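You operate a simulated robot arm through the tools that you are given. There is no shell and no other tool.

You run a simulated robot arm. Do the job below in one go: nothing can be reset, and whatever is moved stays where it is left.

Task
Size the end rail's short patch and lay the gold leaf on it.
Fine: oil size with the blue brush, leave the yellow brush; the cover slid to the wax and back over the size after; brush and sheet go back; leave the long patch. Set down upright: squat brush with blue handle.

It is judged by the outcome, as a careful person would: the job done as asked, and still so three seconds after it is handed in. It fails if anything else is knocked over, pushed out of place, dropped, spilled or broken. Lids that push on must go on centred and level and be pressed home; caps that screw on are set level and turned clockwise until they are tight. Flat cloth is picked up by pressing the open fingertips on it (5 to 10 N) and closing them slowly along it; thin cloth reads only 2 to 8 mm in the jaws.

Robot
A 7-joint arm with a fingered hand, fixed in place. Base frame: the origin is at the foot of the arm, x ahead of it, y to its left, z up. Lengths are in m, angles in rad, forces in N, time in s.
With the tool pointing down near the work surface it reaches from about 0.28 to 0.7 m from the base axis. Its first joint turns from -2.897 to 2.897 rad. Payload 4 kg.
Tool frame: the origin (TCP) lies between the finger pads and is the grasp point; the fingertips stand 0.026 m ahead of it; z points along the fingers, y is the line along which they close. Largest opening 0.156 m; the body of the gripper starts 0.073 m behind the TCP. The gripper is a hand of 4 fingers: y runs from the thumb to the fingers, the wrist lies at [0, 0, -0.239] in the tool frame, and closing takes about 1.5 s.
Orientation is that of the tool frame in the base frame, as a unit quaternion [x, y, z, w]. With the fingers straight down and closing along the base's y, the tool's x points along the base's -x, its y along +y and its z along -z.

Tools
- The arm moves only by the tool play_rows. Its argument "increments" is a list of rows, each an object (a shift or turn left out is 0, a gripper value left out holds the last) with "xyz": the shift along the tool's x, y, z in units of 500 mm (1.0 is 500 mm), a list of three; "turn": the turn, a rotation vector about the tool's x, y, z in units of 60 degrees (1.0 is 60 degrees), a list of three; "gripper": the closure, from 0 (fully open) to 1 (shut). In form: [{"xyz": [x, y, z], "turn": [rx, ry, rz], "gripper": gripper}, ...]. A call has 1 to 20 rows; each row is the pose to reach, as a shift and turn from the pose commanded when the call began, along the tool's axes at that moment. A call with a number of a shift or a turn outside -1 to 1 is refused whole. Rows are played at 5 a second. More than 0.05 m and 0.15 rad between two rows, or a gripper value outside its range, and nothing of the call is played. Where a pose cannot be reached the arm comes as near as it can. A force on the tool above 40 N (or 10 N above the force at the start of the call, whichever is more), or a blocked arm, ends the call early, and 0.2 s more pass. The fingers move at their own pace (about 0.072 m/s each) and stop on an object; they squeeze with about 21 N. The grip force told is the motor's: it shows also when the fingers shut on nothing. Time passes only in rows, and 0.2 s behind the last, so rows that repeat a pose let the fingers close. The reply holds the time, the measured pose of the TCP, the force on the tool along the base axes, the opening and the grip force, in the units named above and with some noise, with the torque about the TCP (base axes, N m) and any sound that the robot's microphone picked up.
- Cameras (640 x 400 px; columns grow to the right, rows downward): "scene" is fixed at [0.4103, -0.5096, 1.4098]; the picture's right is [0.97, -0.25, 0.00], its down [-0.17, -0.66, -0.73] and it looks along [0.18, 0.71, -0.68] (base axes); focal length 346 px, centre (320, 200). "wrist" rides on the gripper at [0.058, -0.058, -0.091] in the tool frame; the picture's right is [0.71, 0.71, 0.00], its down [-0.53, 0.53, -0.67] and it looks along [-0.47, 0.47, 0.74] (tool axes); focal length 265 px, centre (320, 200). There is no depth. A picture from a camera that has moved, and an enlarged one, comes with that camera's place and axes in the base frame and with its lens. The place of the scene camera against the robot may be out by one fixed shift of up to 0.018 m in any direction.
- camera(camera): a new picture of that camera. No time passes.
- set_grasp(shape): the hand has 4 fingers and takes this shape, open, in about a second: jaw (thumb against the fingers, like two jaws); tri (thumb and two fingers); tip (a fingertip pinch); poke (one finger out to press); point (the index stretched); flat (the hand flat); cup (the hand cupped); fist (a fist). The gripper value then closes the fingers along that shape, each until it touches; the sizes above hold for jaw. It gives what a move gives, with no picture.
- close_up(camera, box): a new picture of the part [left, top, right, bottom] of that camera's present view, enlarged. No time passes.
- job_done(): hands the job in; it is judged then, once.

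Nothing tells you positions but the pictures and the camera data. Unless the task says otherwise, let go and move clear before handing in.

The tools are called as name(argument=value, ...) on one line, values as JSON. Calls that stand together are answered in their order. play_rows: Moves the arm, as the interface text tells. Its arguments: {"type":"object","properties":{"increments":{"type":"array"}},"required":["increments"]} The other tools are called the same way: set_grasp (shape) gives the hand a shape; camera (camera) takes a picture; close_up (camera, box) takes an enlarged picture of a part of a camera's view; job_done () hands the job in.

At the start:

```text
time: 0.0
eef_pos: [0.4738, -0.0973, 1.1586]
ee_rot: [0.0, 1.0, 0.0, 0.0]
force: [-0.6, 0.1, -1.0]
wrist_torque: [-0.02, 0.02, -0.01]
opening: 0.1559
gripper_force: 0.0
shape: jaw
```

scene: 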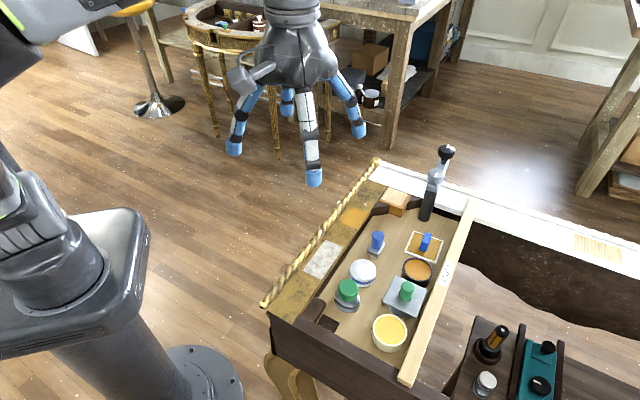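
wrist: 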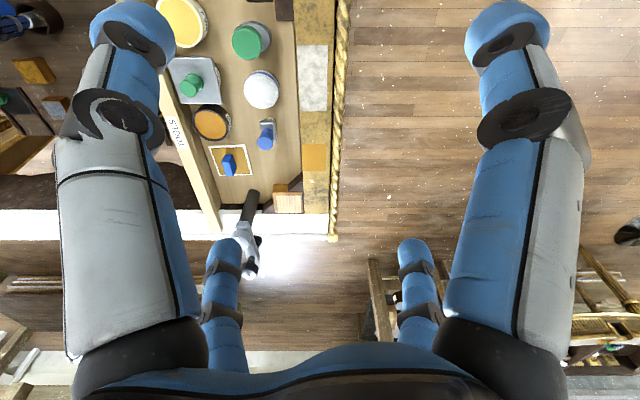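

I see a furniture end with a gilded rail, two patches on it, and a tray of pots, brushes and lids. First I'll look closer before moving.

close_up(camera="scene", box=[250, 140, 490, 390])

close_up(camera="scene", box=[340, 220, 450, 290])

close_up(camera="scene", box=[320, 260, 450, 360])

close_up(camera="wrist", box=[150, 0, 360, 250])

close_up(camera="scene", box=[420, 300, 580, 400])

```text
1.60 times, centred on (370, 265) of scene
camera zoom: at [0.4103, -0.5096, 1.4098], right [0.97, -0.25, 0.0], down [-0.17, -0.66, -0.73], along [0.18, 0.71, -0.68], focal length 553 px, centre (240, 96)
```

zoom: 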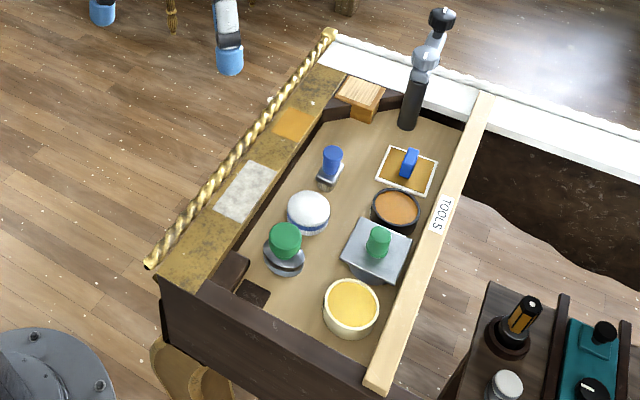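

```text
5.71 times, centred on (395, 255) of scene
camera zoom: at [0.4103, -0.5096, 1.4098], right [0.97, -0.25, 0.0], down [-0.17, -0.66, -0.73], along [0.18, 0.71, -0.68], focal length 1976 px, centre (-109, -114)
```

zoom: 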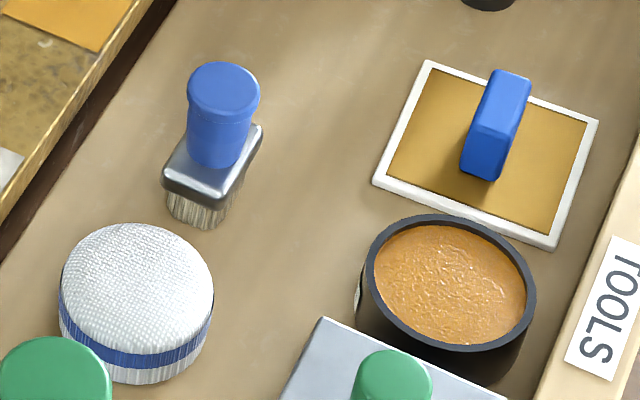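

```text
4.00 times, centred on (385, 310) of scene
camera zoom: at [0.4103, -0.5096, 1.4098], right [0.97, -0.25, 0.0], down [-0.17, -0.66, -0.73], along [0.18, 0.71, -0.68], focal length 1383 px, centre (60, -240)
```

zoom: 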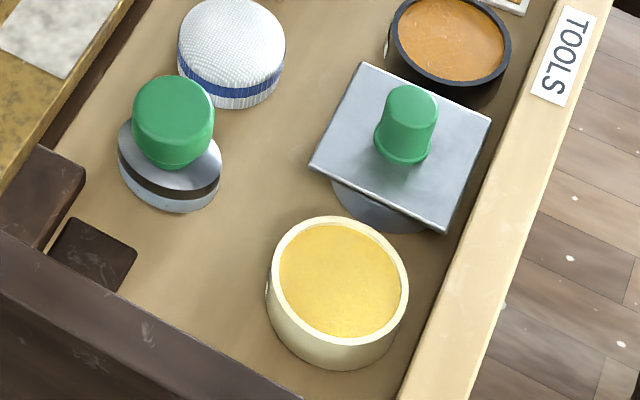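

```text
1.60 times, centred on (255, 125) of wrist
camera zoom: at [0.4164, -0.1557, 1.2487], right [-0.71, 0.71, 0.0], down [0.53, 0.53, 0.67], along [0.47, 0.47, -0.74], focal length 425 px, centre (424, 320)
```

zoom: 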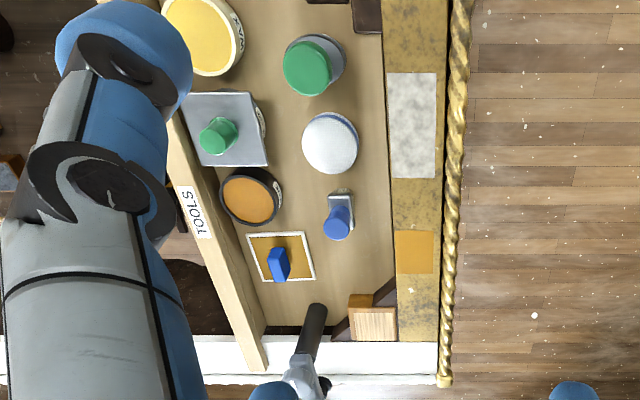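

```text
4.00 times, centred on (500, 350) of scene
camera zoom: at [0.4103, -0.5096, 1.4098], right [0.97, -0.25, 0.0], down [-0.17, -0.66, -0.73], along [0.18, 0.71, -0.68], focal length 1383 px, centre (-400, -400)
```

zoom: 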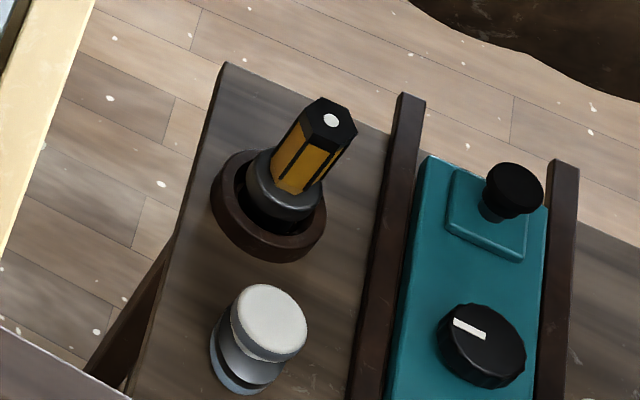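

The tray sits at about z 0.8, and the rail runs at roughly 45° in base x/y. I'll come lower to read the labels and measure positions better.

play_rows(increments=[{"xyz": [-0.02, -0.01, 0.07]}, {"xyz": [-0.04, -0.02, 0.14]}, {"xyz": [-0.06, -0.03, 0.21]}, {"xyz": [-0.08, -0.04, 0.28]}, {"xyz": [-0.08, -0.04, 0.28]}])

camera(camera="wrist")

```text
time: 1.2
eef_pos: [0.5141, -0.117, 1.0175]
ee_rot: [0.001, 1.0, 0.0, 0.0]
force: [-0.3, 0.2, 0.5]
wrist_torque: [-0.03, 0.01, 0.03]
opening: 0.1559
gripper_force: 0.0
shape: jaw
```

```text
taken
camera wrist: at [0.4573, -0.1756, 1.1085], right [-0.71, 0.71, 0.0], down [0.53, 0.53, 0.67], along [0.47, 0.47, -0.74], focal length 265 px, centre (320, 200)
```

wrist: 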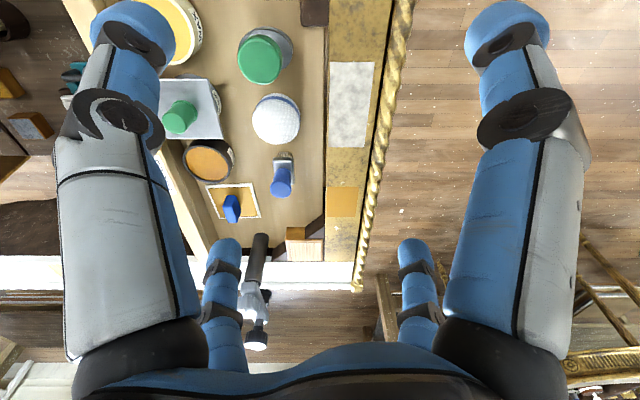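

The tray is now in view between the fingers. I'll zoom on each group for labels and detail.

close_up(camera="wrist", box=[160, 0, 320, 100])

close_up(camera="wrist", box=[160, 80, 320, 180])

close_up(camera="wrist", box=[170, 150, 390, 290])

close_up(camera="wrist", box=[290, 40, 420, 260])

```text
4.00 times, centred on (240, 50) of wrist
camera zoom: at [0.4573, -0.1756, 1.1085], right [-0.71, 0.71, 0.0], down [0.53, 0.53, 0.67], along [0.47, 0.47, -0.74], focal length 1062 px, centre (640, 800)
```

zoom: 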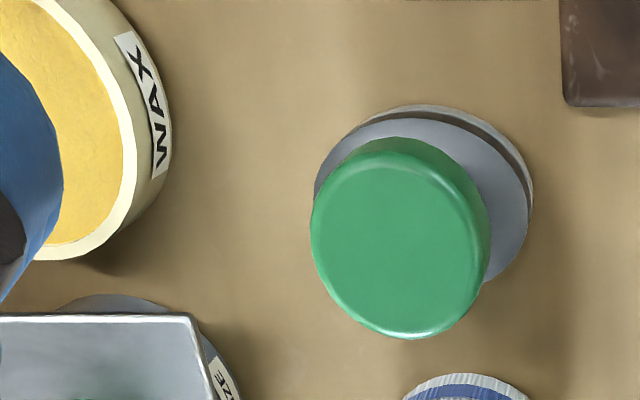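

```text
4.00 times, centred on (240, 130) of wrist
camera zoom: at [0.4573, -0.1756, 1.1085], right [-0.71, 0.71, 0.0], down [0.53, 0.53, 0.67], along [0.47, 0.47, -0.74], focal length 1062 px, centre (640, 480)
```

zoom: 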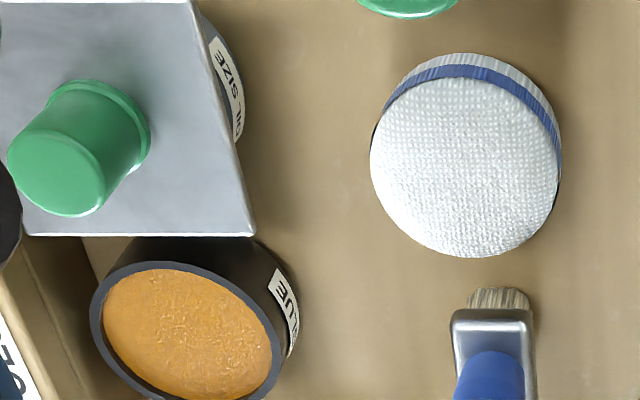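

```text
2.86 times, centred on (280, 220) of wrist
camera zoom: at [0.4573, -0.1756, 1.1085], right [-0.71, 0.71, 0.0], down [0.53, 0.53, 0.67], along [0.47, 0.47, -0.74], focal length 758 px, centre (434, 143)
```

zoom: 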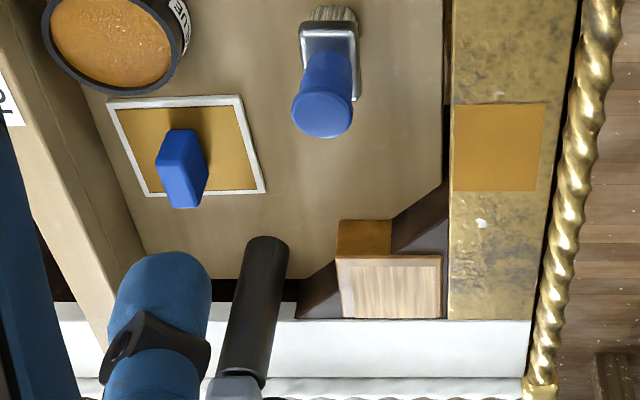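

```text
1.82 times, centred on (355, 150) of wrist
camera zoom: at [0.4573, -0.1756, 1.1085], right [-0.71, 0.71, 0.0], down [0.53, 0.53, 0.67], along [0.47, 0.47, -0.74], focal length 483 px, centre (256, 291)
```

zoom: 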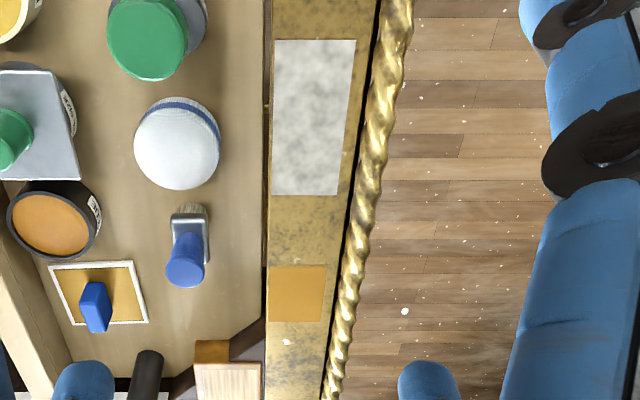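

The covered pot reads OIL SIZE, the dark one GLUE, the pale one WAX; the square plate with the green knob is the cover. Next I'll see how the hand looks in its shapes, up here in free air.

set_grasp(shape="jaw")

play_rows(increments=[{"gripper": 0.5}, {"gripper": 0.5}, {"gripper": 0.5}, {"gripper": 0.5}, {"gripper": 0.5}, {"gripper": 0.5}])

camera(camera="wrist")

close_up(camera="scene", box=[200, 0, 420, 240])

```text
time: 2.1
eef_pos: [0.515, -0.1169, 1.0189]
ee_rot: [0.0, 1.0, 0.0, 0.0]
force: [0.1, -0.5, 0.3]
wrist_torque: [0.0, -0.02, -0.03]
opening: 0.1556
gripper_force: 0.1
shape: jaw
```

```text
time: 3.5
eef_pos: [0.5133, -0.1182, 1.02]
ee_rot: [0.001, 1.0, 0.001, -0.001]
force: [0.4, 0.8, -0.8]
wrist_torque: [0.0, 0.01, 0.0]
opening: 0.0783
gripper_force: 0.0
shape: jaw
```

```text
taken
camera wrist: at [0.4571, -0.1757, 1.1088], right [-0.71, 0.71, 0.0], down [0.53, 0.53, 0.67], along [0.47, 0.47, -0.74], focal length 265 px, centre (320, 200)
```

wrist: 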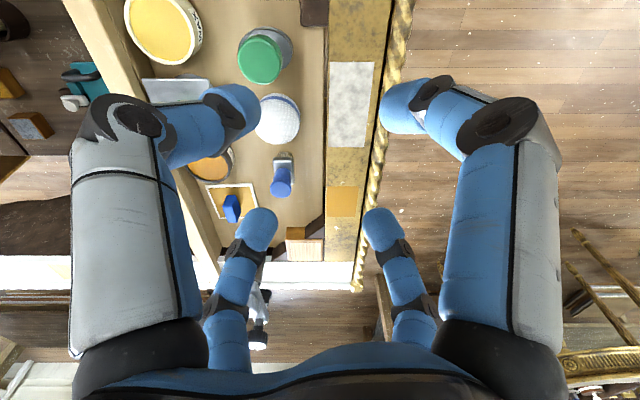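

```text
1.67 times, centred on (310, 120) of scene
camera zoom: at [0.4103, -0.5096, 1.4098], right [0.97, -0.25, 0.0], down [-0.17, -0.66, -0.73], along [0.18, 0.71, -0.68], focal length 576 px, centre (337, 333)
```

zoom: 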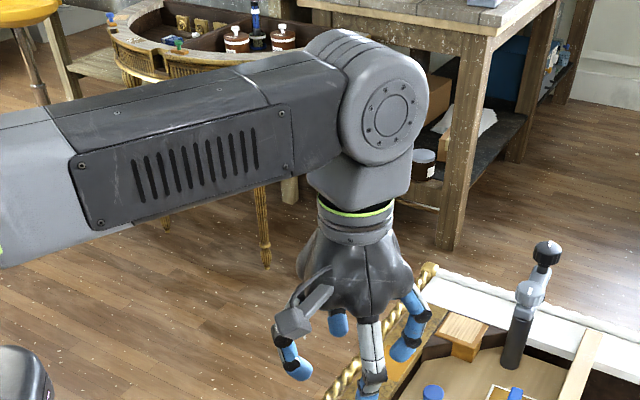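

The jaw shape has four fingers at compass points. I'll check the tip and tri shapes as well before choosing.

set_grasp(shape="tip")

camera(camera="wrist")

close_up(camera="scene", box=[280, 80, 400, 180])

play_rows(increments=[{"gripper": 0.7}, {"gripper": 0.7}, {"gripper": 0.7}, {"gripper": 0.7}, {"gripper": 0.7}, {"gripper": 0.7}, {"gripper": 0.7}, {"gripper": 0.7}])

camera(camera="wrist")

close_up(camera="scene", box=[280, 80, 400, 180])

```text
time: 4.4
eef_pos: [0.513, -0.1179, 1.0183]
ee_rot: [0.001, 1.0, 0.0, -0.001]
force: [0.0, 0.1, 0.5]
wrist_torque: [-0.03, 0.01, -0.03]
opening: 0.1559
gripper_force: 0.0
shape: tip
```

```text
taken
camera wrist: at [0.4571, -0.1757, 1.1088], right [-0.71, 0.71, 0.0], down [0.53, 0.53, 0.67], along [0.47, 0.47, -0.74], focal length 265 px, centre (320, 200)
```

wrist: 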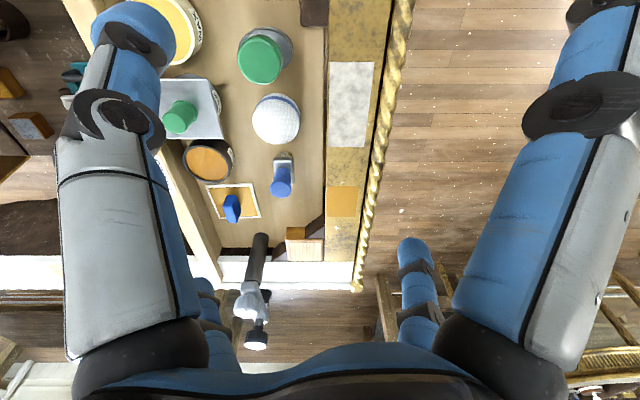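

```text
4.00 times, centred on (340, 130) of scene
camera zoom: at [0.4103, -0.5096, 1.4098], right [0.97, -0.25, 0.0], down [-0.17, -0.66, -0.73], along [0.18, 0.71, -0.68], focal length 1383 px, centre (240, 480)
```

zoom: 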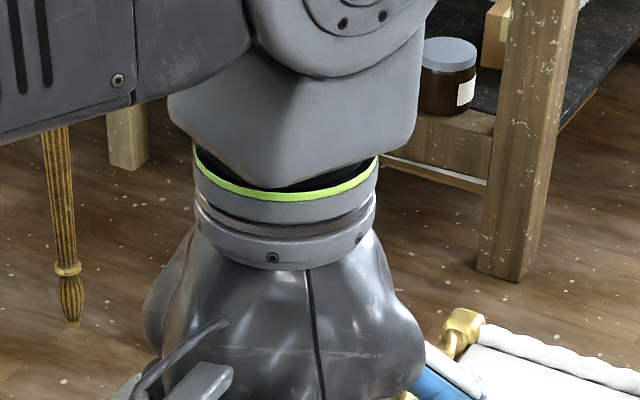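

```text
time: 6.2
eef_pos: [0.5139, -0.1182, 1.0185]
ee_rot: [0.0, 1.0, -0.001, 0.0]
force: [0.4, -0.2, -0.1]
wrist_torque: [-0.01, 0.0, 0.01]
opening: 0.0472
gripper_force: 0.1
shape: tip
```

```text
taken
camera wrist: at [0.4571, -0.1757, 1.1088], right [-0.71, 0.71, 0.0], down [0.53, 0.53, 0.67], along [0.47, 0.47, -0.74], focal length 265 px, centre (320, 200)
```

wrist: 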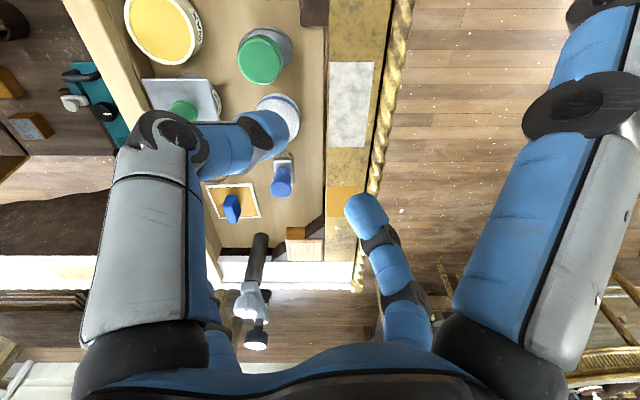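

```text
4.00 times, centred on (340, 130) of scene
camera zoom: at [0.4103, -0.5096, 1.4098], right [0.97, -0.25, 0.0], down [-0.17, -0.66, -0.73], along [0.18, 0.71, -0.68], focal length 1383 px, centre (240, 480)
```

zoom: 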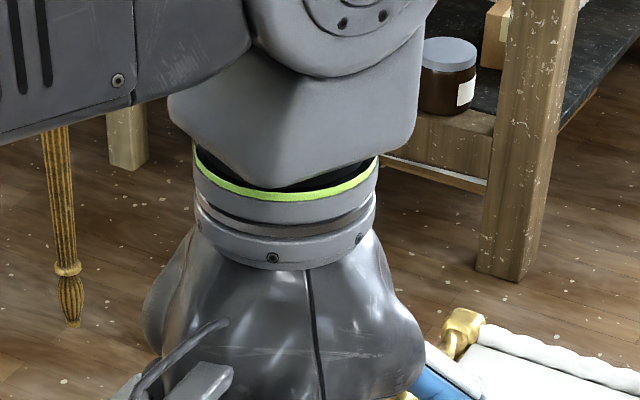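

In tip shape only the ±y fingers pinch; jaw at part closure is more compact, so I'll mostly use that. Now a second viewpoint over the tray to triangulate.

set_grasp(shape="jaw")

play_rows(increments=[{"xyz": [-0.053, -0.0515, 0.01], "gripper": 0}, {"xyz": [-0.106, -0.103, 0.02]}, {"xyz": [-0.159, -0.155, 0.03]}, {"xyz": [-0.212, -0.206, 0.04]}, {"xyz": [-0.212, -0.206, 0.04]}])

camera(camera="wrist")

```text
time: 7.1
eef_pos: [0.5154, -0.118, 1.0181]
ee_rot: [0.0, 1.0, 0.0, 0.0]
force: [-0.3, 0.2, -1.0]
wrist_torque: [0.02, -0.02, 0.0]
opening: 0.1561
gripper_force: 0.0
shape: jaw
```

```text
time: 8.3
eef_pos: [0.6186, -0.2195, 0.9958]
ee_rot: [0.0, 1.0, 0.0, -0.001]
force: [-0.7, -0.1, -0.5]
wrist_torque: [-0.02, 0.0, -0.03]
opening: 0.156
gripper_force: 0.1
shape: jaw
```

```text
taken
camera wrist: at [0.5612, -0.2784, 1.087], right [-0.71, 0.71, 0.0], down [0.53, 0.53, 0.67], along [0.47, 0.47, -0.74], focal length 265 px, centre (320, 200)
```

wrist: 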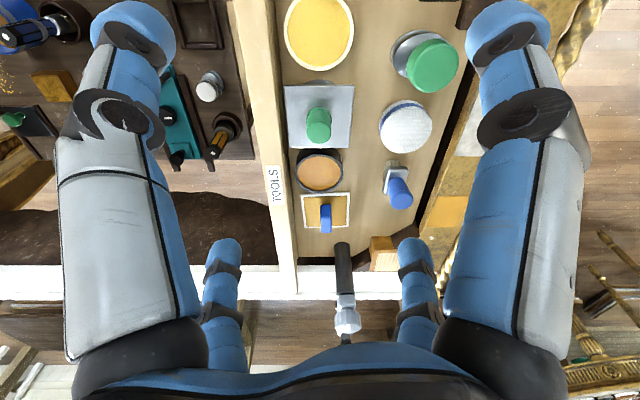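

Good clear view of the whole tray. I'll enlarge it for measurements.

close_up(camera="wrist", box=[270, 0, 470, 125])

close_up(camera="wrist", box=[270, 75, 470, 200])

close_up(camera="wrist", box=[270, 150, 470, 275])

close_up(camera="wrist", box=[0, 0, 270, 170])

```text
3.20 times, centred on (370, 62) of wrist
camera zoom: at [0.5612, -0.2784, 1.087], right [-0.71, 0.71, 0.0], down [0.53, 0.53, 0.67], along [0.47, 0.47, -0.74], focal length 849 px, centre (160, 640)
```

zoom: 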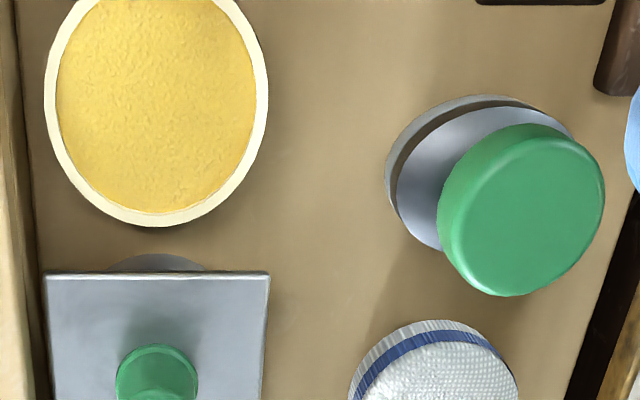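

```text
3.20 times, centred on (370, 138) of wrist
camera zoom: at [0.5612, -0.2784, 1.087], right [-0.71, 0.71, 0.0], down [0.53, 0.53, 0.67], along [0.47, 0.47, -0.74], focal length 849 px, centre (160, 400)
```

zoom: 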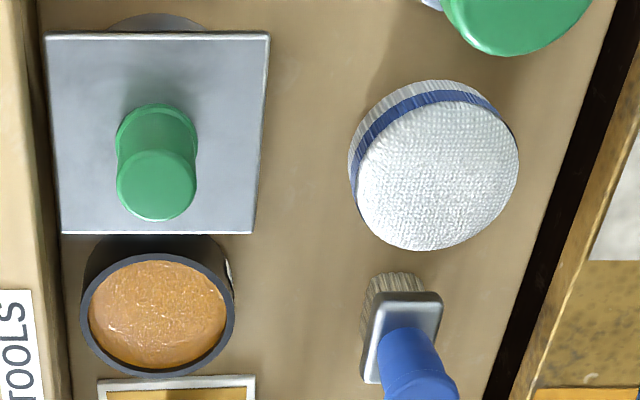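

```text
3.20 times, centred on (370, 212) of wrist
camera zoom: at [0.5612, -0.2784, 1.087], right [-0.71, 0.71, 0.0], down [0.53, 0.53, 0.67], along [0.47, 0.47, -0.74], focal length 849 px, centre (160, 160)
```

zoom: 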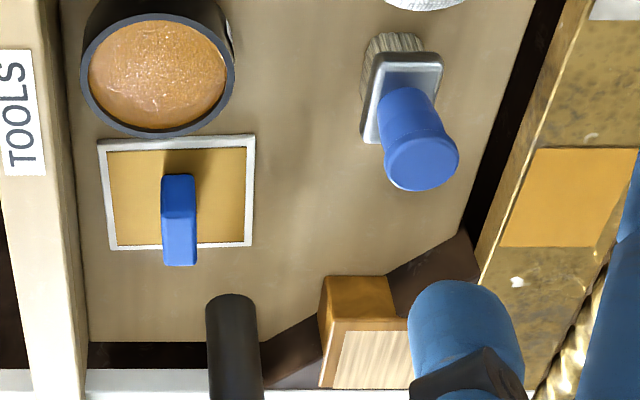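

```text
2.35 times, centred on (135, 85) of wrist
camera zoom: at [0.5612, -0.2784, 1.087], right [-0.71, 0.71, 0.0], down [0.53, 0.53, 0.67], along [0.47, 0.47, -0.74], focal length 624 px, centre (755, 471)
```

zoom: 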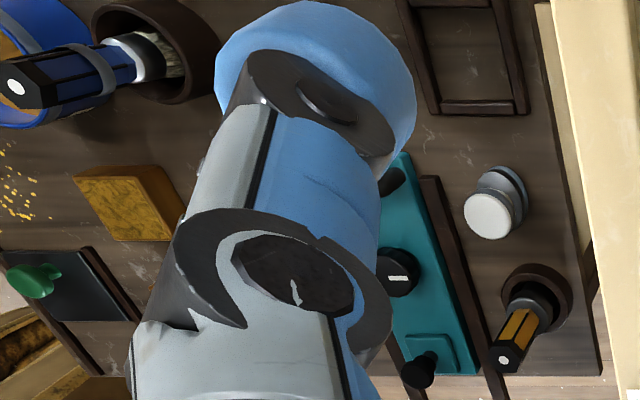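

Rough map: rail patch centre near (0.62, 0.03, 0.824), cover knob near (0.648, -0.193), wax pot near (0.594, -0.247), squat blue brush near (0.642, -0.06), leaf sheet near (0.76, -0.07). The sheet is far out, so I'll test the reach well above it and look from there.

play_rows(increments=[{"xyz": [-0.056, 0.06, 0.0], "gripper": 0.3}, {"xyz": [-0.112, 0.12, 0.0]}, {"xyz": [-0.168, 0.18, 0.02]}, {"xyz": [-0.224, 0.24, 0.04]}, {"xyz": [-0.28, 0.3, 0.06]}, {"xyz": [-0.28, 0.3, 0.06]}, {"xyz": [-0.28, 0.3, 0.06]}])

camera(camera="wrist")

camera(camera="scene")

```text
time: 9.9
eef_pos: [0.6796, -0.0902, 0.9674]
ee_rot: [0.0, 1.0, 0.0, 0.0]
force: [0.3, -0.2, -0.1]
wrist_torque: [0.01, 0.0, 0.01]
opening: 0.1095
gripper_force: 0.0
shape: jaw
out of reach, approached as far as the arm can: row 2, 3, 4, 5, 6, 7
```

```text
taken
camera wrist: at [0.623, -0.1479, 1.0591], right [-0.71, 0.71, 0.0], down [0.53, 0.53, 0.67], along [0.47, 0.47, -0.74], focal length 265 px, centre (320, 200)
```

wrist: 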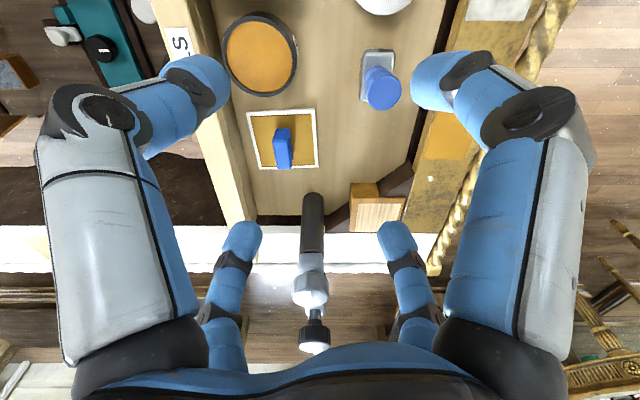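

```text
taken
```

scene: 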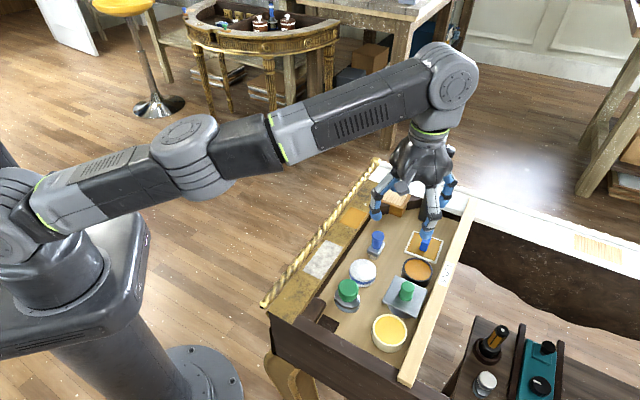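

Vertical reach ends near 0.686 m at this height, so the sheet will need the tool tilted outward a bit. This view is good for the sheet handle, so I'll zoom in.

close_up(camera="wrist", box=[230, 90, 350, 190])

close_up(camera="wrist", box=[330, 30, 430, 120])

close_up(camera="wrist", box=[380, 90, 500, 280])

close_up(camera="wrist", box=[150, 0, 310, 130])

```text
4.00 times, centred on (290, 140) of wrist
camera zoom: at [0.623, -0.1479, 1.0591], right [-0.71, 0.71, 0.0], down [0.53, 0.53, 0.67], along [0.47, 0.47, -0.74], focal length 1062 px, centre (440, 440)
```

zoom: 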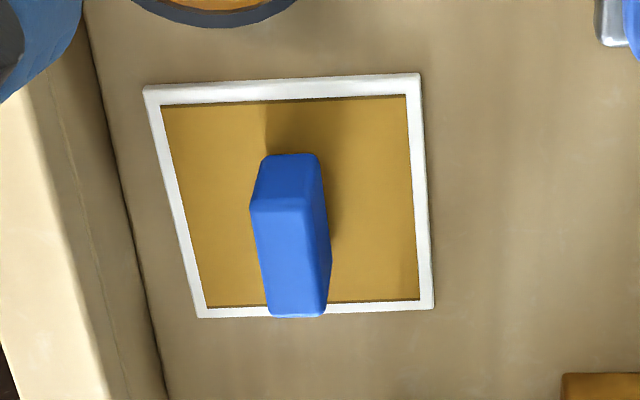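

```text
4.44 times, centred on (380, 75) of wrist
camera zoom: at [0.623, -0.1479, 1.0591], right [-0.71, 0.71, 0.0], down [0.53, 0.53, 0.67], along [0.47, 0.47, -0.74], focal length 1180 px, centre (53, 756)
```

zoom: 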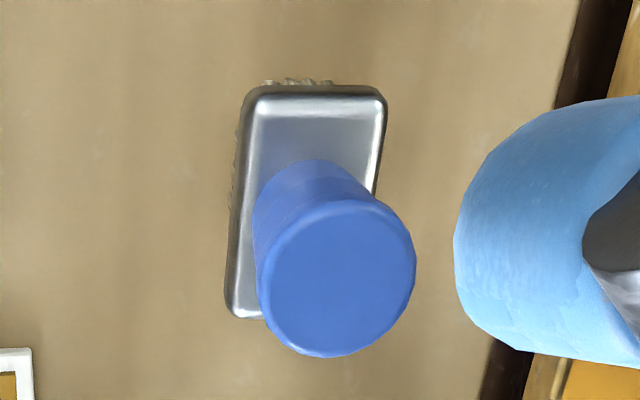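

```text
2.11 times, centred on (440, 185) of wrist
camera zoom: at [0.623, -0.1479, 1.0591], right [-0.71, 0.71, 0.0], down [0.53, 0.53, 0.67], along [0.47, 0.47, -0.74], focal length 559 px, centre (67, 232)
```

zoom: 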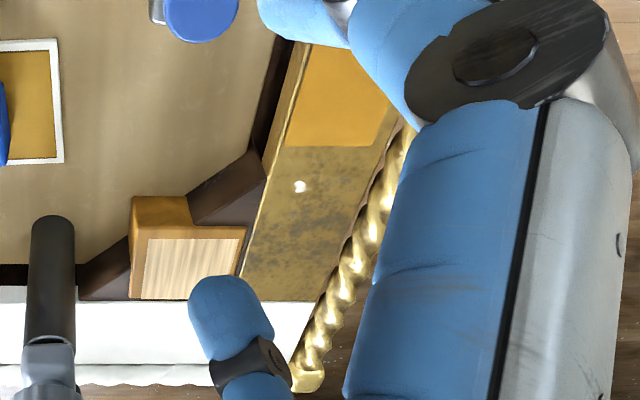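

```text
3.08 times, centred on (230, 65) of wrist
camera zoom: at [0.623, -0.1479, 1.0591], right [-0.71, 0.71, 0.0], down [0.53, 0.53, 0.67], along [0.47, 0.47, -0.74], focal length 817 px, centre (597, 615)
```

zoom: 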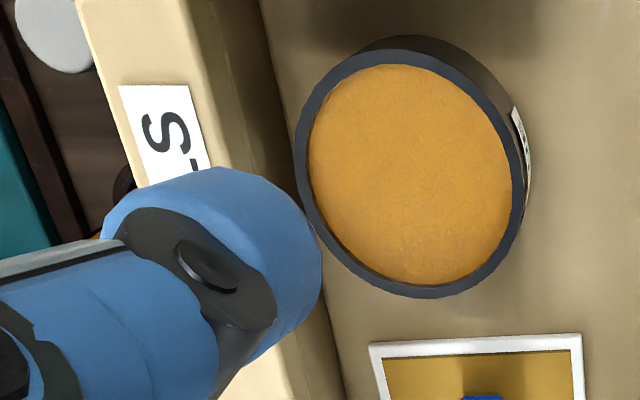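

I have the handle, brush and rope measured now. Next I'll pull back over the cover knob (about x 0.648, y -0.194) and confirm what pose the shift is counted from.

play_rows(increments=[{"xyz": [0.055, -0.06, 0.0], "gripper": 0.3}, {"xyz": [0.11, -0.12, 0.0]}, {"xyz": [0.165, -0.18, 0.0]}, {"xyz": [0.222, -0.248, 0.0]}, {"xyz": [0.222, -0.248, 0.0]}, {"xyz": [0.222, -0.248, 0.0]}])

```text
time: 11.3
eef_pos: [0.569, -0.2139, 0.9704]
ee_rot: [0.0, 1.0, 0.0, 0.0]
force: [0.2, 0.5, 0.6]
wrist_torque: [-0.02, 0.0, 0.02]
opening: 0.1095
gripper_force: 0.0
shape: jaw
```

The shift counts from the reached pose. Let me look from here at the cover, wax pot and the bar.

camera(camera="wrist")

close_up(camera="wrist", box=[210, 40, 430, 180])

```text
taken
camera wrist: at [0.5109, -0.2722, 1.0598], right [-0.71, 0.71, 0.0], down [0.53, 0.53, 0.67], along [0.47, 0.47, -0.74], focal length 265 px, centre (320, 200)
```

wrist: 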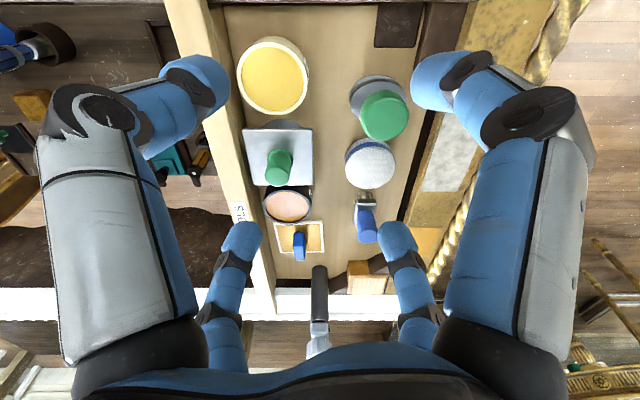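

```text
2.86 times, centred on (320, 110) of wrist
camera zoom: at [0.5109, -0.2722, 1.0598], right [-0.71, 0.71, 0.0], down [0.53, 0.53, 0.67], along [0.47, 0.47, -0.74], focal length 758 px, centre (320, 457)
```

zoom: 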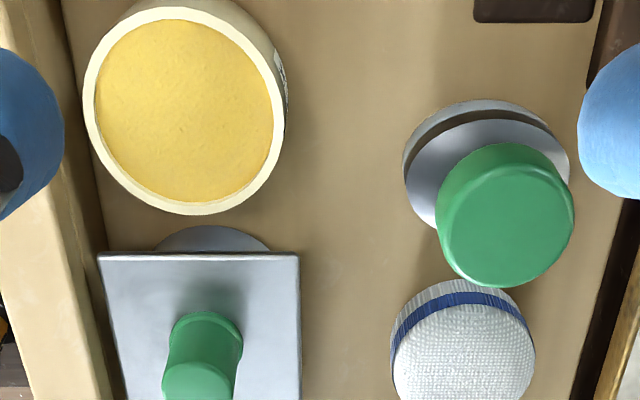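

The wax pot centre is near (0.594, -0.247), same row as the cover. I'll go above the knob with the jaw part-closed and check the alignment.

play_rows(increments=[{"xyz": [-0.078, 0.02, 0.0], "gripper": 0.55}, {"xyz": [-0.1572, 0.0406, 0.02], "gripper": 0.55}, {"xyz": [-0.1572, 0.0406, 0.06]}, {"xyz": [-0.1572, 0.0406, 0.1]}, {"xyz": [-0.1572, 0.0406, 0.1]}, {"xyz": [-0.1572, 0.0406, 0.1]}])

camera(camera="wrist")

close_up(camera="scene", box=[330, 210, 470, 340])

```text
time: 12.7
eef_pos: [0.6494, -0.1939, 0.9187]
ee_rot: [0.0, 1.0, -0.001, 0.0]
force: [0.9, 1.0, -0.1]
wrist_torque: [0.02, 0.0, -0.01]
opening: 0.0707
gripper_force: 0.1
shape: jaw
```

```text
taken
camera wrist: at [0.5918, -0.2503, 1.0097], right [-0.71, 0.71, 0.0], down [0.53, 0.53, 0.67], along [0.47, 0.47, -0.74], focal length 265 px, centre (320, 200)
```

wrist: 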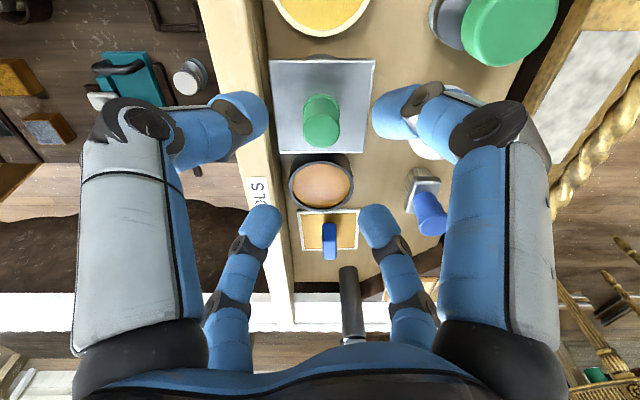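

```text
3.08 times, centred on (400, 275) of scene
camera zoom: at [0.4103, -0.5096, 1.4098], right [0.97, -0.25, 0.0], down [-0.17, -0.66, -0.73], along [0.18, 0.71, -0.68], focal length 1064 px, centre (74, -31)
```

zoom: 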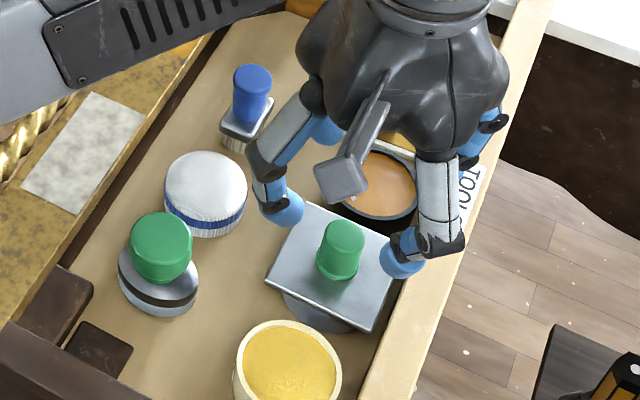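

The hand is above the cover. I'll zoom to fine-check the knob against the tool centre.

close_up(camera="wrist", box=[260, 40, 390, 160])

```text
3.33 times, centred on (325, 100) of wrist
camera zoom: at [0.5918, -0.2503, 1.0097], right [-0.71, 0.71, 0.0], down [0.53, 0.53, 0.67], along [0.47, 0.47, -0.74], focal length 885 px, centre (303, 533)
```

zoom: 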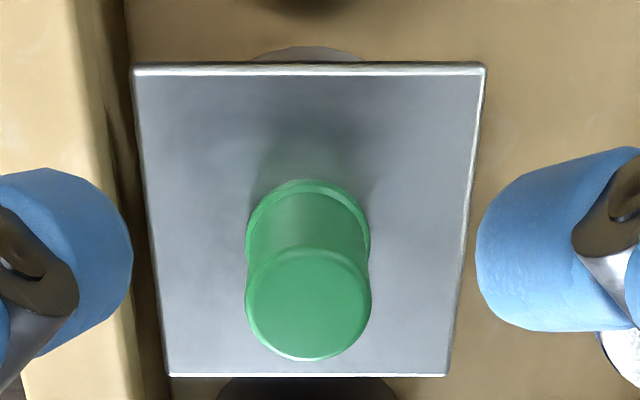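

Knob and tool agree within about 2 mm. I'll correct that, lower so the fingertips stop about 4 mm above the plate, and close.

play_rows(increments=[{"xyz": [0.0046, -0.0012, 0.04], "gripper": 0.55}, {"xyz": [0.0046, -0.0012, 0.08]}, {"xyz": [0.0046, -0.0012, 0.11]}, {"xyz": [0.0046, -0.0012, 0.1224]}, {"xyz": [0.0046, -0.0012, 0.1224]}])

camera(camera="wrist")

close_up(camera="scene", box=[330, 210, 470, 340])

```text
time: 13.9
eef_pos: [0.6452, -0.1925, 0.8591]
ee_rot: [-0.001, 1.0, 0.0, 0.0]
force: [0.3, -1.2, 0.7]
wrist_torque: [-0.02, 0.0, 0.01]
opening: 0.0704
gripper_force: 0.1
shape: jaw
```

```text
taken
camera wrist: at [0.5888, -0.2505, 0.9484], right [-0.71, 0.71, 0.0], down [0.53, 0.53, 0.67], along [0.47, 0.47, -0.74], focal length 265 px, centre (320, 200)
```

wrist: 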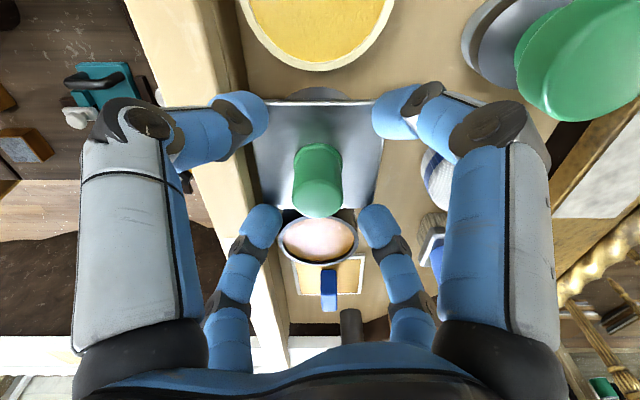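

```text
3.08 times, centred on (400, 275) of scene
camera zoom: at [0.4103, -0.5096, 1.4098], right [0.97, -0.25, 0.0], down [-0.17, -0.66, -0.73], along [0.18, 0.71, -0.68], focal length 1064 px, centre (74, -31)
```

zoom: 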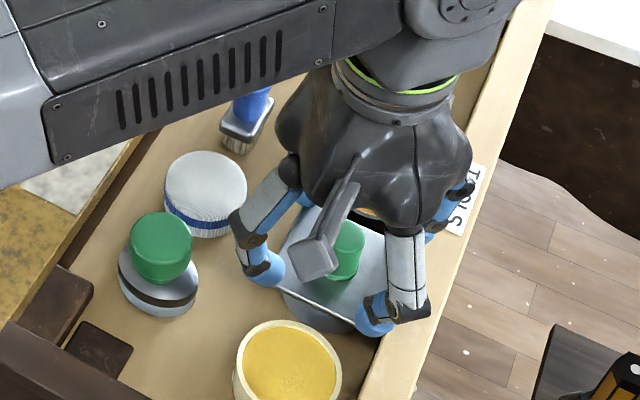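

The knob top sits on the tool centre. I'll close on it.

play_rows(increments=[{"gripper": 0.75}, {"gripper": 0.85}, {"gripper": 0.95}, {"gripper": 1.0}, {"gripper": 1.0}, {"gripper": 1.0}, {"gripper": 1.0}])

camera(camera="wrist")

close_up(camera="scene", box=[330, 210, 470, 340])

```text
time: 15.5
eef_pos: [0.6461, -0.1931, 0.8587]
ee_rot: [0.0, 1.0, -0.001, 0.0]
force: [0.4, 0.6, -6.1]
wrist_torque: [-0.01, -0.01, -0.01]
opening: 0.0185
gripper_force: 20.7
shape: jaw
```

```text
taken
camera wrist: at [0.5889, -0.2505, 0.9483], right [-0.71, 0.71, 0.0], down [0.53, 0.53, 0.67], along [0.47, 0.47, -0.74], focal length 265 px, centre (320, 200)
```

wrist: 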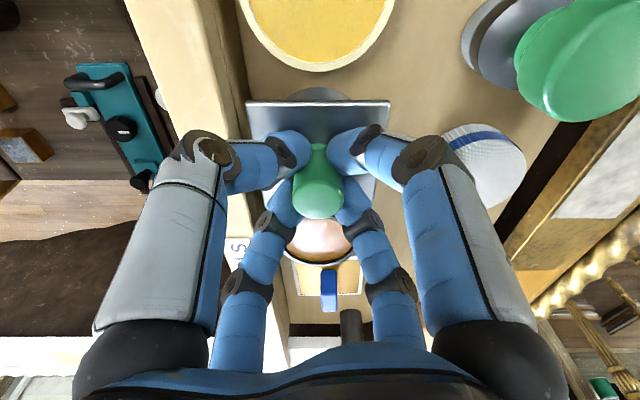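

```text
3.08 times, centred on (400, 275) of scene
camera zoom: at [0.4103, -0.5096, 1.4098], right [0.97, -0.25, 0.0], down [-0.17, -0.66, -0.73], along [0.18, 0.71, -0.68], focal length 1064 px, centre (74, -31)
```

zoom: 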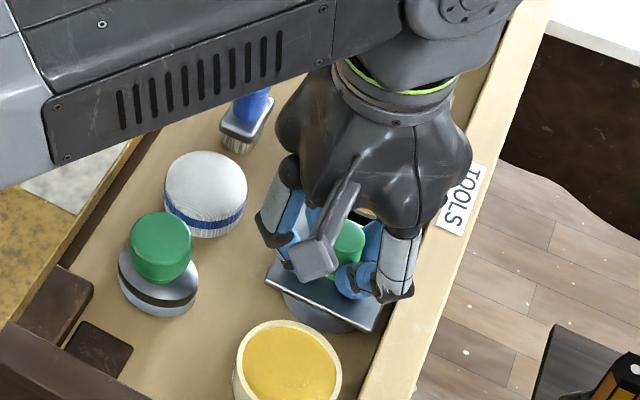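

Gripped the knob at its 18.5 mm neck. I'll lift a few mm and check the cover comes along level.

play_rows(increments=[{"xyz": [0, 0, -0.005], "gripper": 1.0}, {"xyz": [0, 0, -0.01]}, {"xyz": [0, 0, -0.014]}, {"xyz": [0, 0, -0.014]}])

close_up(camera="scene", box=[340, 240, 460, 350])

close_up(camera="wrist", box=[220, 60, 420, 280])

```text
time: 16.3
eef_pos: [0.6456, -0.194, 0.8585]
ee_rot: [0.001, 1.0, -0.001, -0.004]
force: [2.8, -2.4, -12.4]
wrist_torque: [-0.05, -0.09, 0.0]
opening: 0.0174
gripper_force: 20.9
shape: jaw
stopped in row 4: the force on the tool passed its limit at 42 N (the readings are from after the stop); the commanded pose is now the measured one
```

```text
3.64 times, centred on (400, 295) of scene
camera zoom: at [0.4103, -0.5096, 1.4098], right [0.97, -0.25, 0.0], down [-0.17, -0.66, -0.73], along [0.18, 0.71, -0.68], focal length 1257 px, centre (29, -146)
```

zoom: 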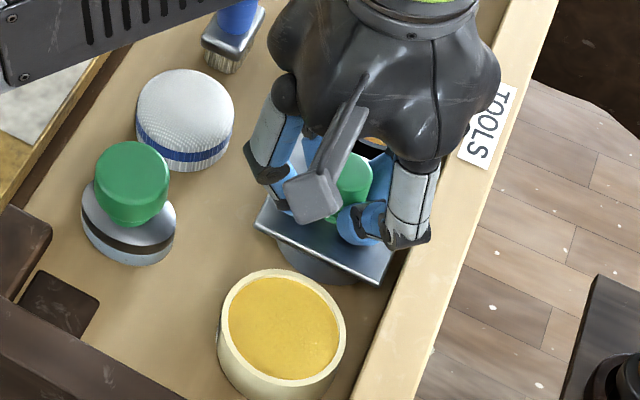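

```text
1.82 times, centred on (320, 170) of wrist
camera zoom: at [0.5886, -0.2513, 0.9495], right [-0.71, 0.71, 0.01], down [0.53, 0.53, 0.66], along [0.47, 0.47, -0.75], focal length 483 px, centre (320, 254)
```

zoom: 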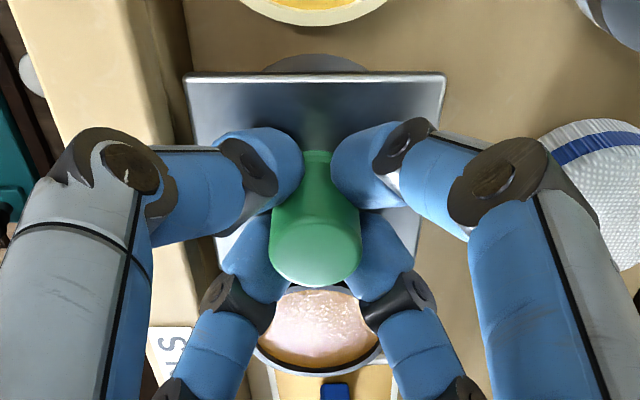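

The cover resists lifting (over 40 N), so it is held down and meant to slide. I'll ease back down and then slide it gently toward the wax pot, watching the forces.

play_rows(increments=[{"xyz": [0, 0, 0.002], "gripper": 1.0}, {"xyz": [0, 0, 0.003]}, {"xyz": [0, 0, 0.003]}])

```text
time: 17.1
eef_pos: [0.6449, -0.1937, 0.8587]
ee_rot: [0.001, 1.0, 0.0, -0.004]
force: [3.8, -3.1, -11.9]
wrist_torque: [-0.07, -0.09, 0.04]
opening: 0.0178
gripper_force: 20.9
shape: jaw
```

play_rows(increments=[{"xyz": [0, 0, 0.003], "gripper": 1.0}, {"xyz": [0, 0, 0.005]}, {"xyz": [0, 0, 0.005]}])

close_up(camera="wrist", box=[220, 60, 420, 280])

```text
time: 17.9
eef_pos: [0.6453, -0.194, 0.8566]
ee_rot: [0.0, 1.0, 0.0, -0.002]
force: [3.2, -1.9, 9.3]
wrist_torque: [-0.06, -0.03, 0.02]
opening: 0.0181
gripper_force: 20.8
shape: jaw
```

```text
1.82 times, centred on (320, 170) of wrist
camera zoom: at [0.5885, -0.251, 0.9482], right [-0.71, 0.71, 0.0], down [0.53, 0.53, 0.67], along [0.47, 0.47, -0.75], focal length 483 px, centre (320, 254)
```

zoom: 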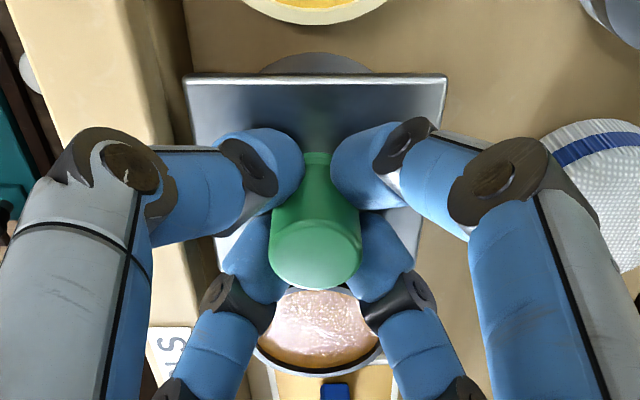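

Vertical force is now near neutral; I'll raise 1 mm and start the slide toward the wax in small steps.

play_rows(increments=[{"xyz": [0, 0, -0.002], "gripper": 1.0}, {"xyz": [0.003, -0.003, -0.002]}, {"xyz": [0.006, -0.006, -0.002]}, {"xyz": [0.01, -0.01, -0.002]}, {"xyz": [0.014, -0.014, -0.002]}, {"xyz": [0.014, -0.014, -0.002]}])

close_up(camera="wrist", box=[220, 60, 420, 280])

close_up(camera="scene", box=[340, 240, 460, 350])

```text
time: 19.3
eef_pos: [0.6378, -0.2008, 0.8562]
ee_rot: [0.001, 1.0, 0.0, -0.002]
force: [5.2, -5.5, 12.8]
wrist_torque: [-0.17, -0.16, 0.03]
opening: 0.0182
gripper_force: 21.0
shape: jaw
```

```text
1.82 times, centred on (320, 170) of wrist
camera zoom: at [0.5809, -0.2583, 0.9481], right [-0.71, 0.71, 0.0], down [0.53, 0.53, 0.67], along [0.47, 0.47, -0.75], focal length 483 px, centre (320, 254)
```

zoom: 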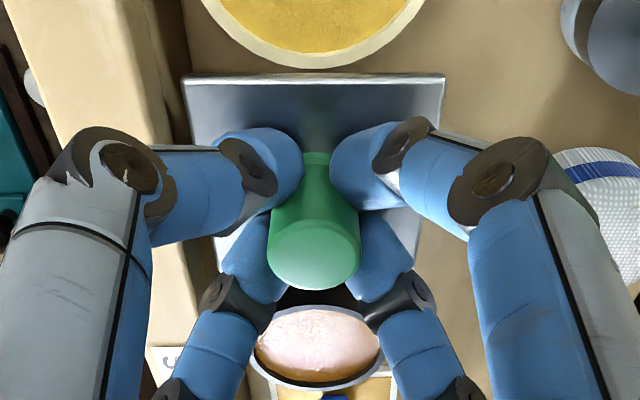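

```text
3.64 times, centred on (400, 295) of scene
camera zoom: at [0.4103, -0.5096, 1.4098], right [0.97, -0.25, 0.0], down [-0.17, -0.66, -0.73], along [0.18, 0.71, -0.68], focal length 1257 px, centre (29, -146)
```

zoom: 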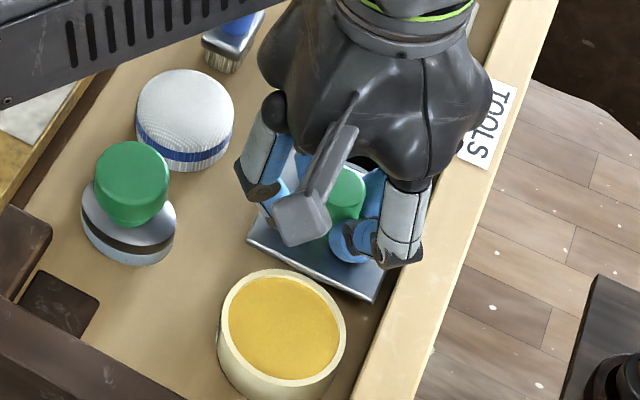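

It slides freely along the pot row. I'll relax the small side and vertical loads and continue toward the wax pot.

play_rows(increments=[{"xyz": [0.0045, -0.0068, -0.0026], "gripper": 1.0}, {"xyz": [0.0102, -0.0125, -0.0026]}, {"xyz": [0.0158, -0.0181, -0.0026]}, {"xyz": [0.0215, -0.0238, -0.0026]}, {"xyz": [0.0272, -0.0295, -0.0026]}, {"xyz": [0.0328, -0.0351, -0.0026]}, {"xyz": [0.0385, -0.0408, -0.0026]}, {"xyz": [0.0442, -0.0465, -0.0026]}, {"xyz": [0.0442, -0.0465, -0.0026]}])

close_up(camera="scene", box=[340, 240, 460, 350])

camera(camera="wrist")

```text
time: 21.3
eef_pos: [0.6158, -0.2237, 0.8578]
ee_rot: [0.0, 1.0, 0.001, -0.003]
force: [-4.7, 4.5, -7.8]
wrist_torque: [0.1, 0.08, -0.03]
opening: 0.0181
gripper_force: 21.1
shape: jaw
```

```text
3.64 times, centred on (400, 295) of scene
camera zoom: at [0.4103, -0.5096, 1.4098], right [0.97, -0.25, 0.0], down [-0.17, -0.66, -0.73], along [0.18, 0.71, -0.68], focal length 1257 px, centre (29, -146)
```

zoom: 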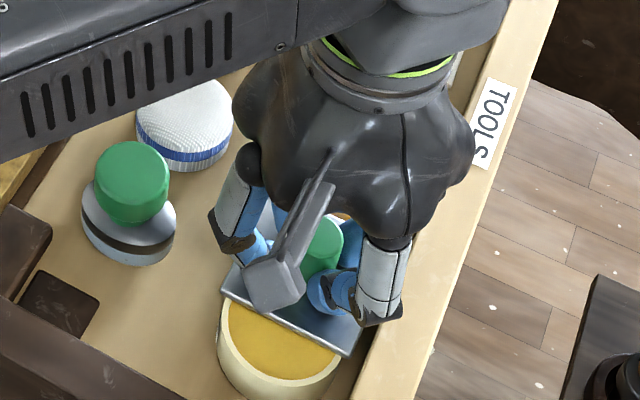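

```text
taken
camera wrist: at [0.5593, -0.2817, 0.9489], right [-0.71, 0.71, 0.01], down [0.53, 0.53, 0.66], along [0.47, 0.47, -0.75], focal length 265 px, centre (320, 200)
```

wrist: 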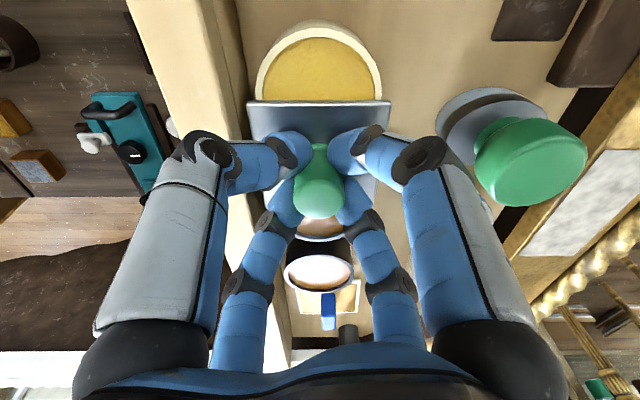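

play_rows(increments=[{"xyz": [0.0063, -0.005, 0.0014], "gripper": 1.0}, {"xyz": [0.0119, -0.0107, 0.0014]}, {"xyz": [0.0176, -0.0164, 0.0014]}, {"xyz": [0.0232, -0.022, 0.0014]}, {"xyz": [0.0289, -0.0277, 0.0014]}, {"xyz": [0.0345, -0.0333, 0.0014]}, {"xyz": [0.0402, -0.039, 0.0014]}, {"xyz": [0.0455, -0.0443, 0.0014]}, {"xyz": [0.0455, -0.0443, 0.0014]}])

close_up(camera="scene", box=[340, 240, 460, 350])

camera(camera="wrist")

```text
time: 23.3
eef_pos: [0.5924, -0.2451, 0.8572]
ee_rot: [0.0, 1.0, 0.0, -0.002]
force: [-1.0, 1.4, -1.4]
wrist_torque: [0.04, -0.02, -0.02]
opening: 0.018
gripper_force: 21.5
shape: jaw
```

```text
3.64 times, centred on (400, 295) of scene
camera zoom: at [0.4103, -0.5096, 1.4098], right [0.97, -0.25, 0.0], down [-0.17, -0.66, -0.73], along [0.18, 0.71, -0.68], focal length 1257 px, centre (29, -146)
```

zoom: 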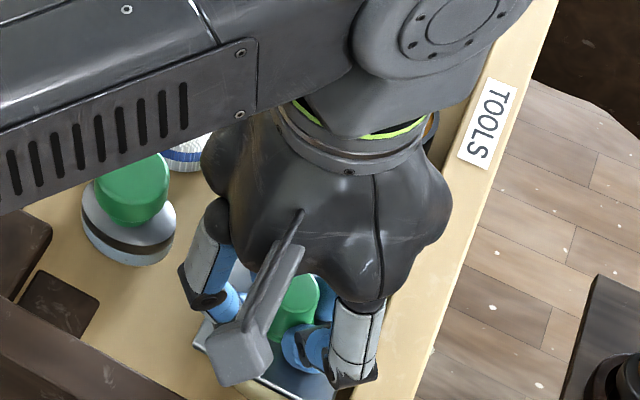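

```text
taken
camera wrist: at [0.5364, -0.304, 0.9486], right [-0.71, 0.71, 0.0], down [0.53, 0.53, 0.67], along [0.47, 0.47, -0.75], focal length 265 px, centre (320, 200)
```

wrist: 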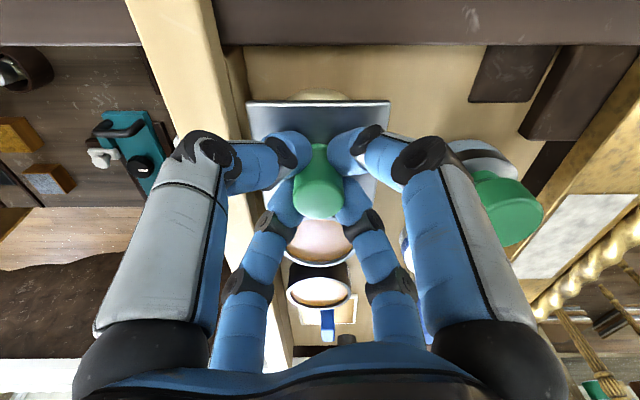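

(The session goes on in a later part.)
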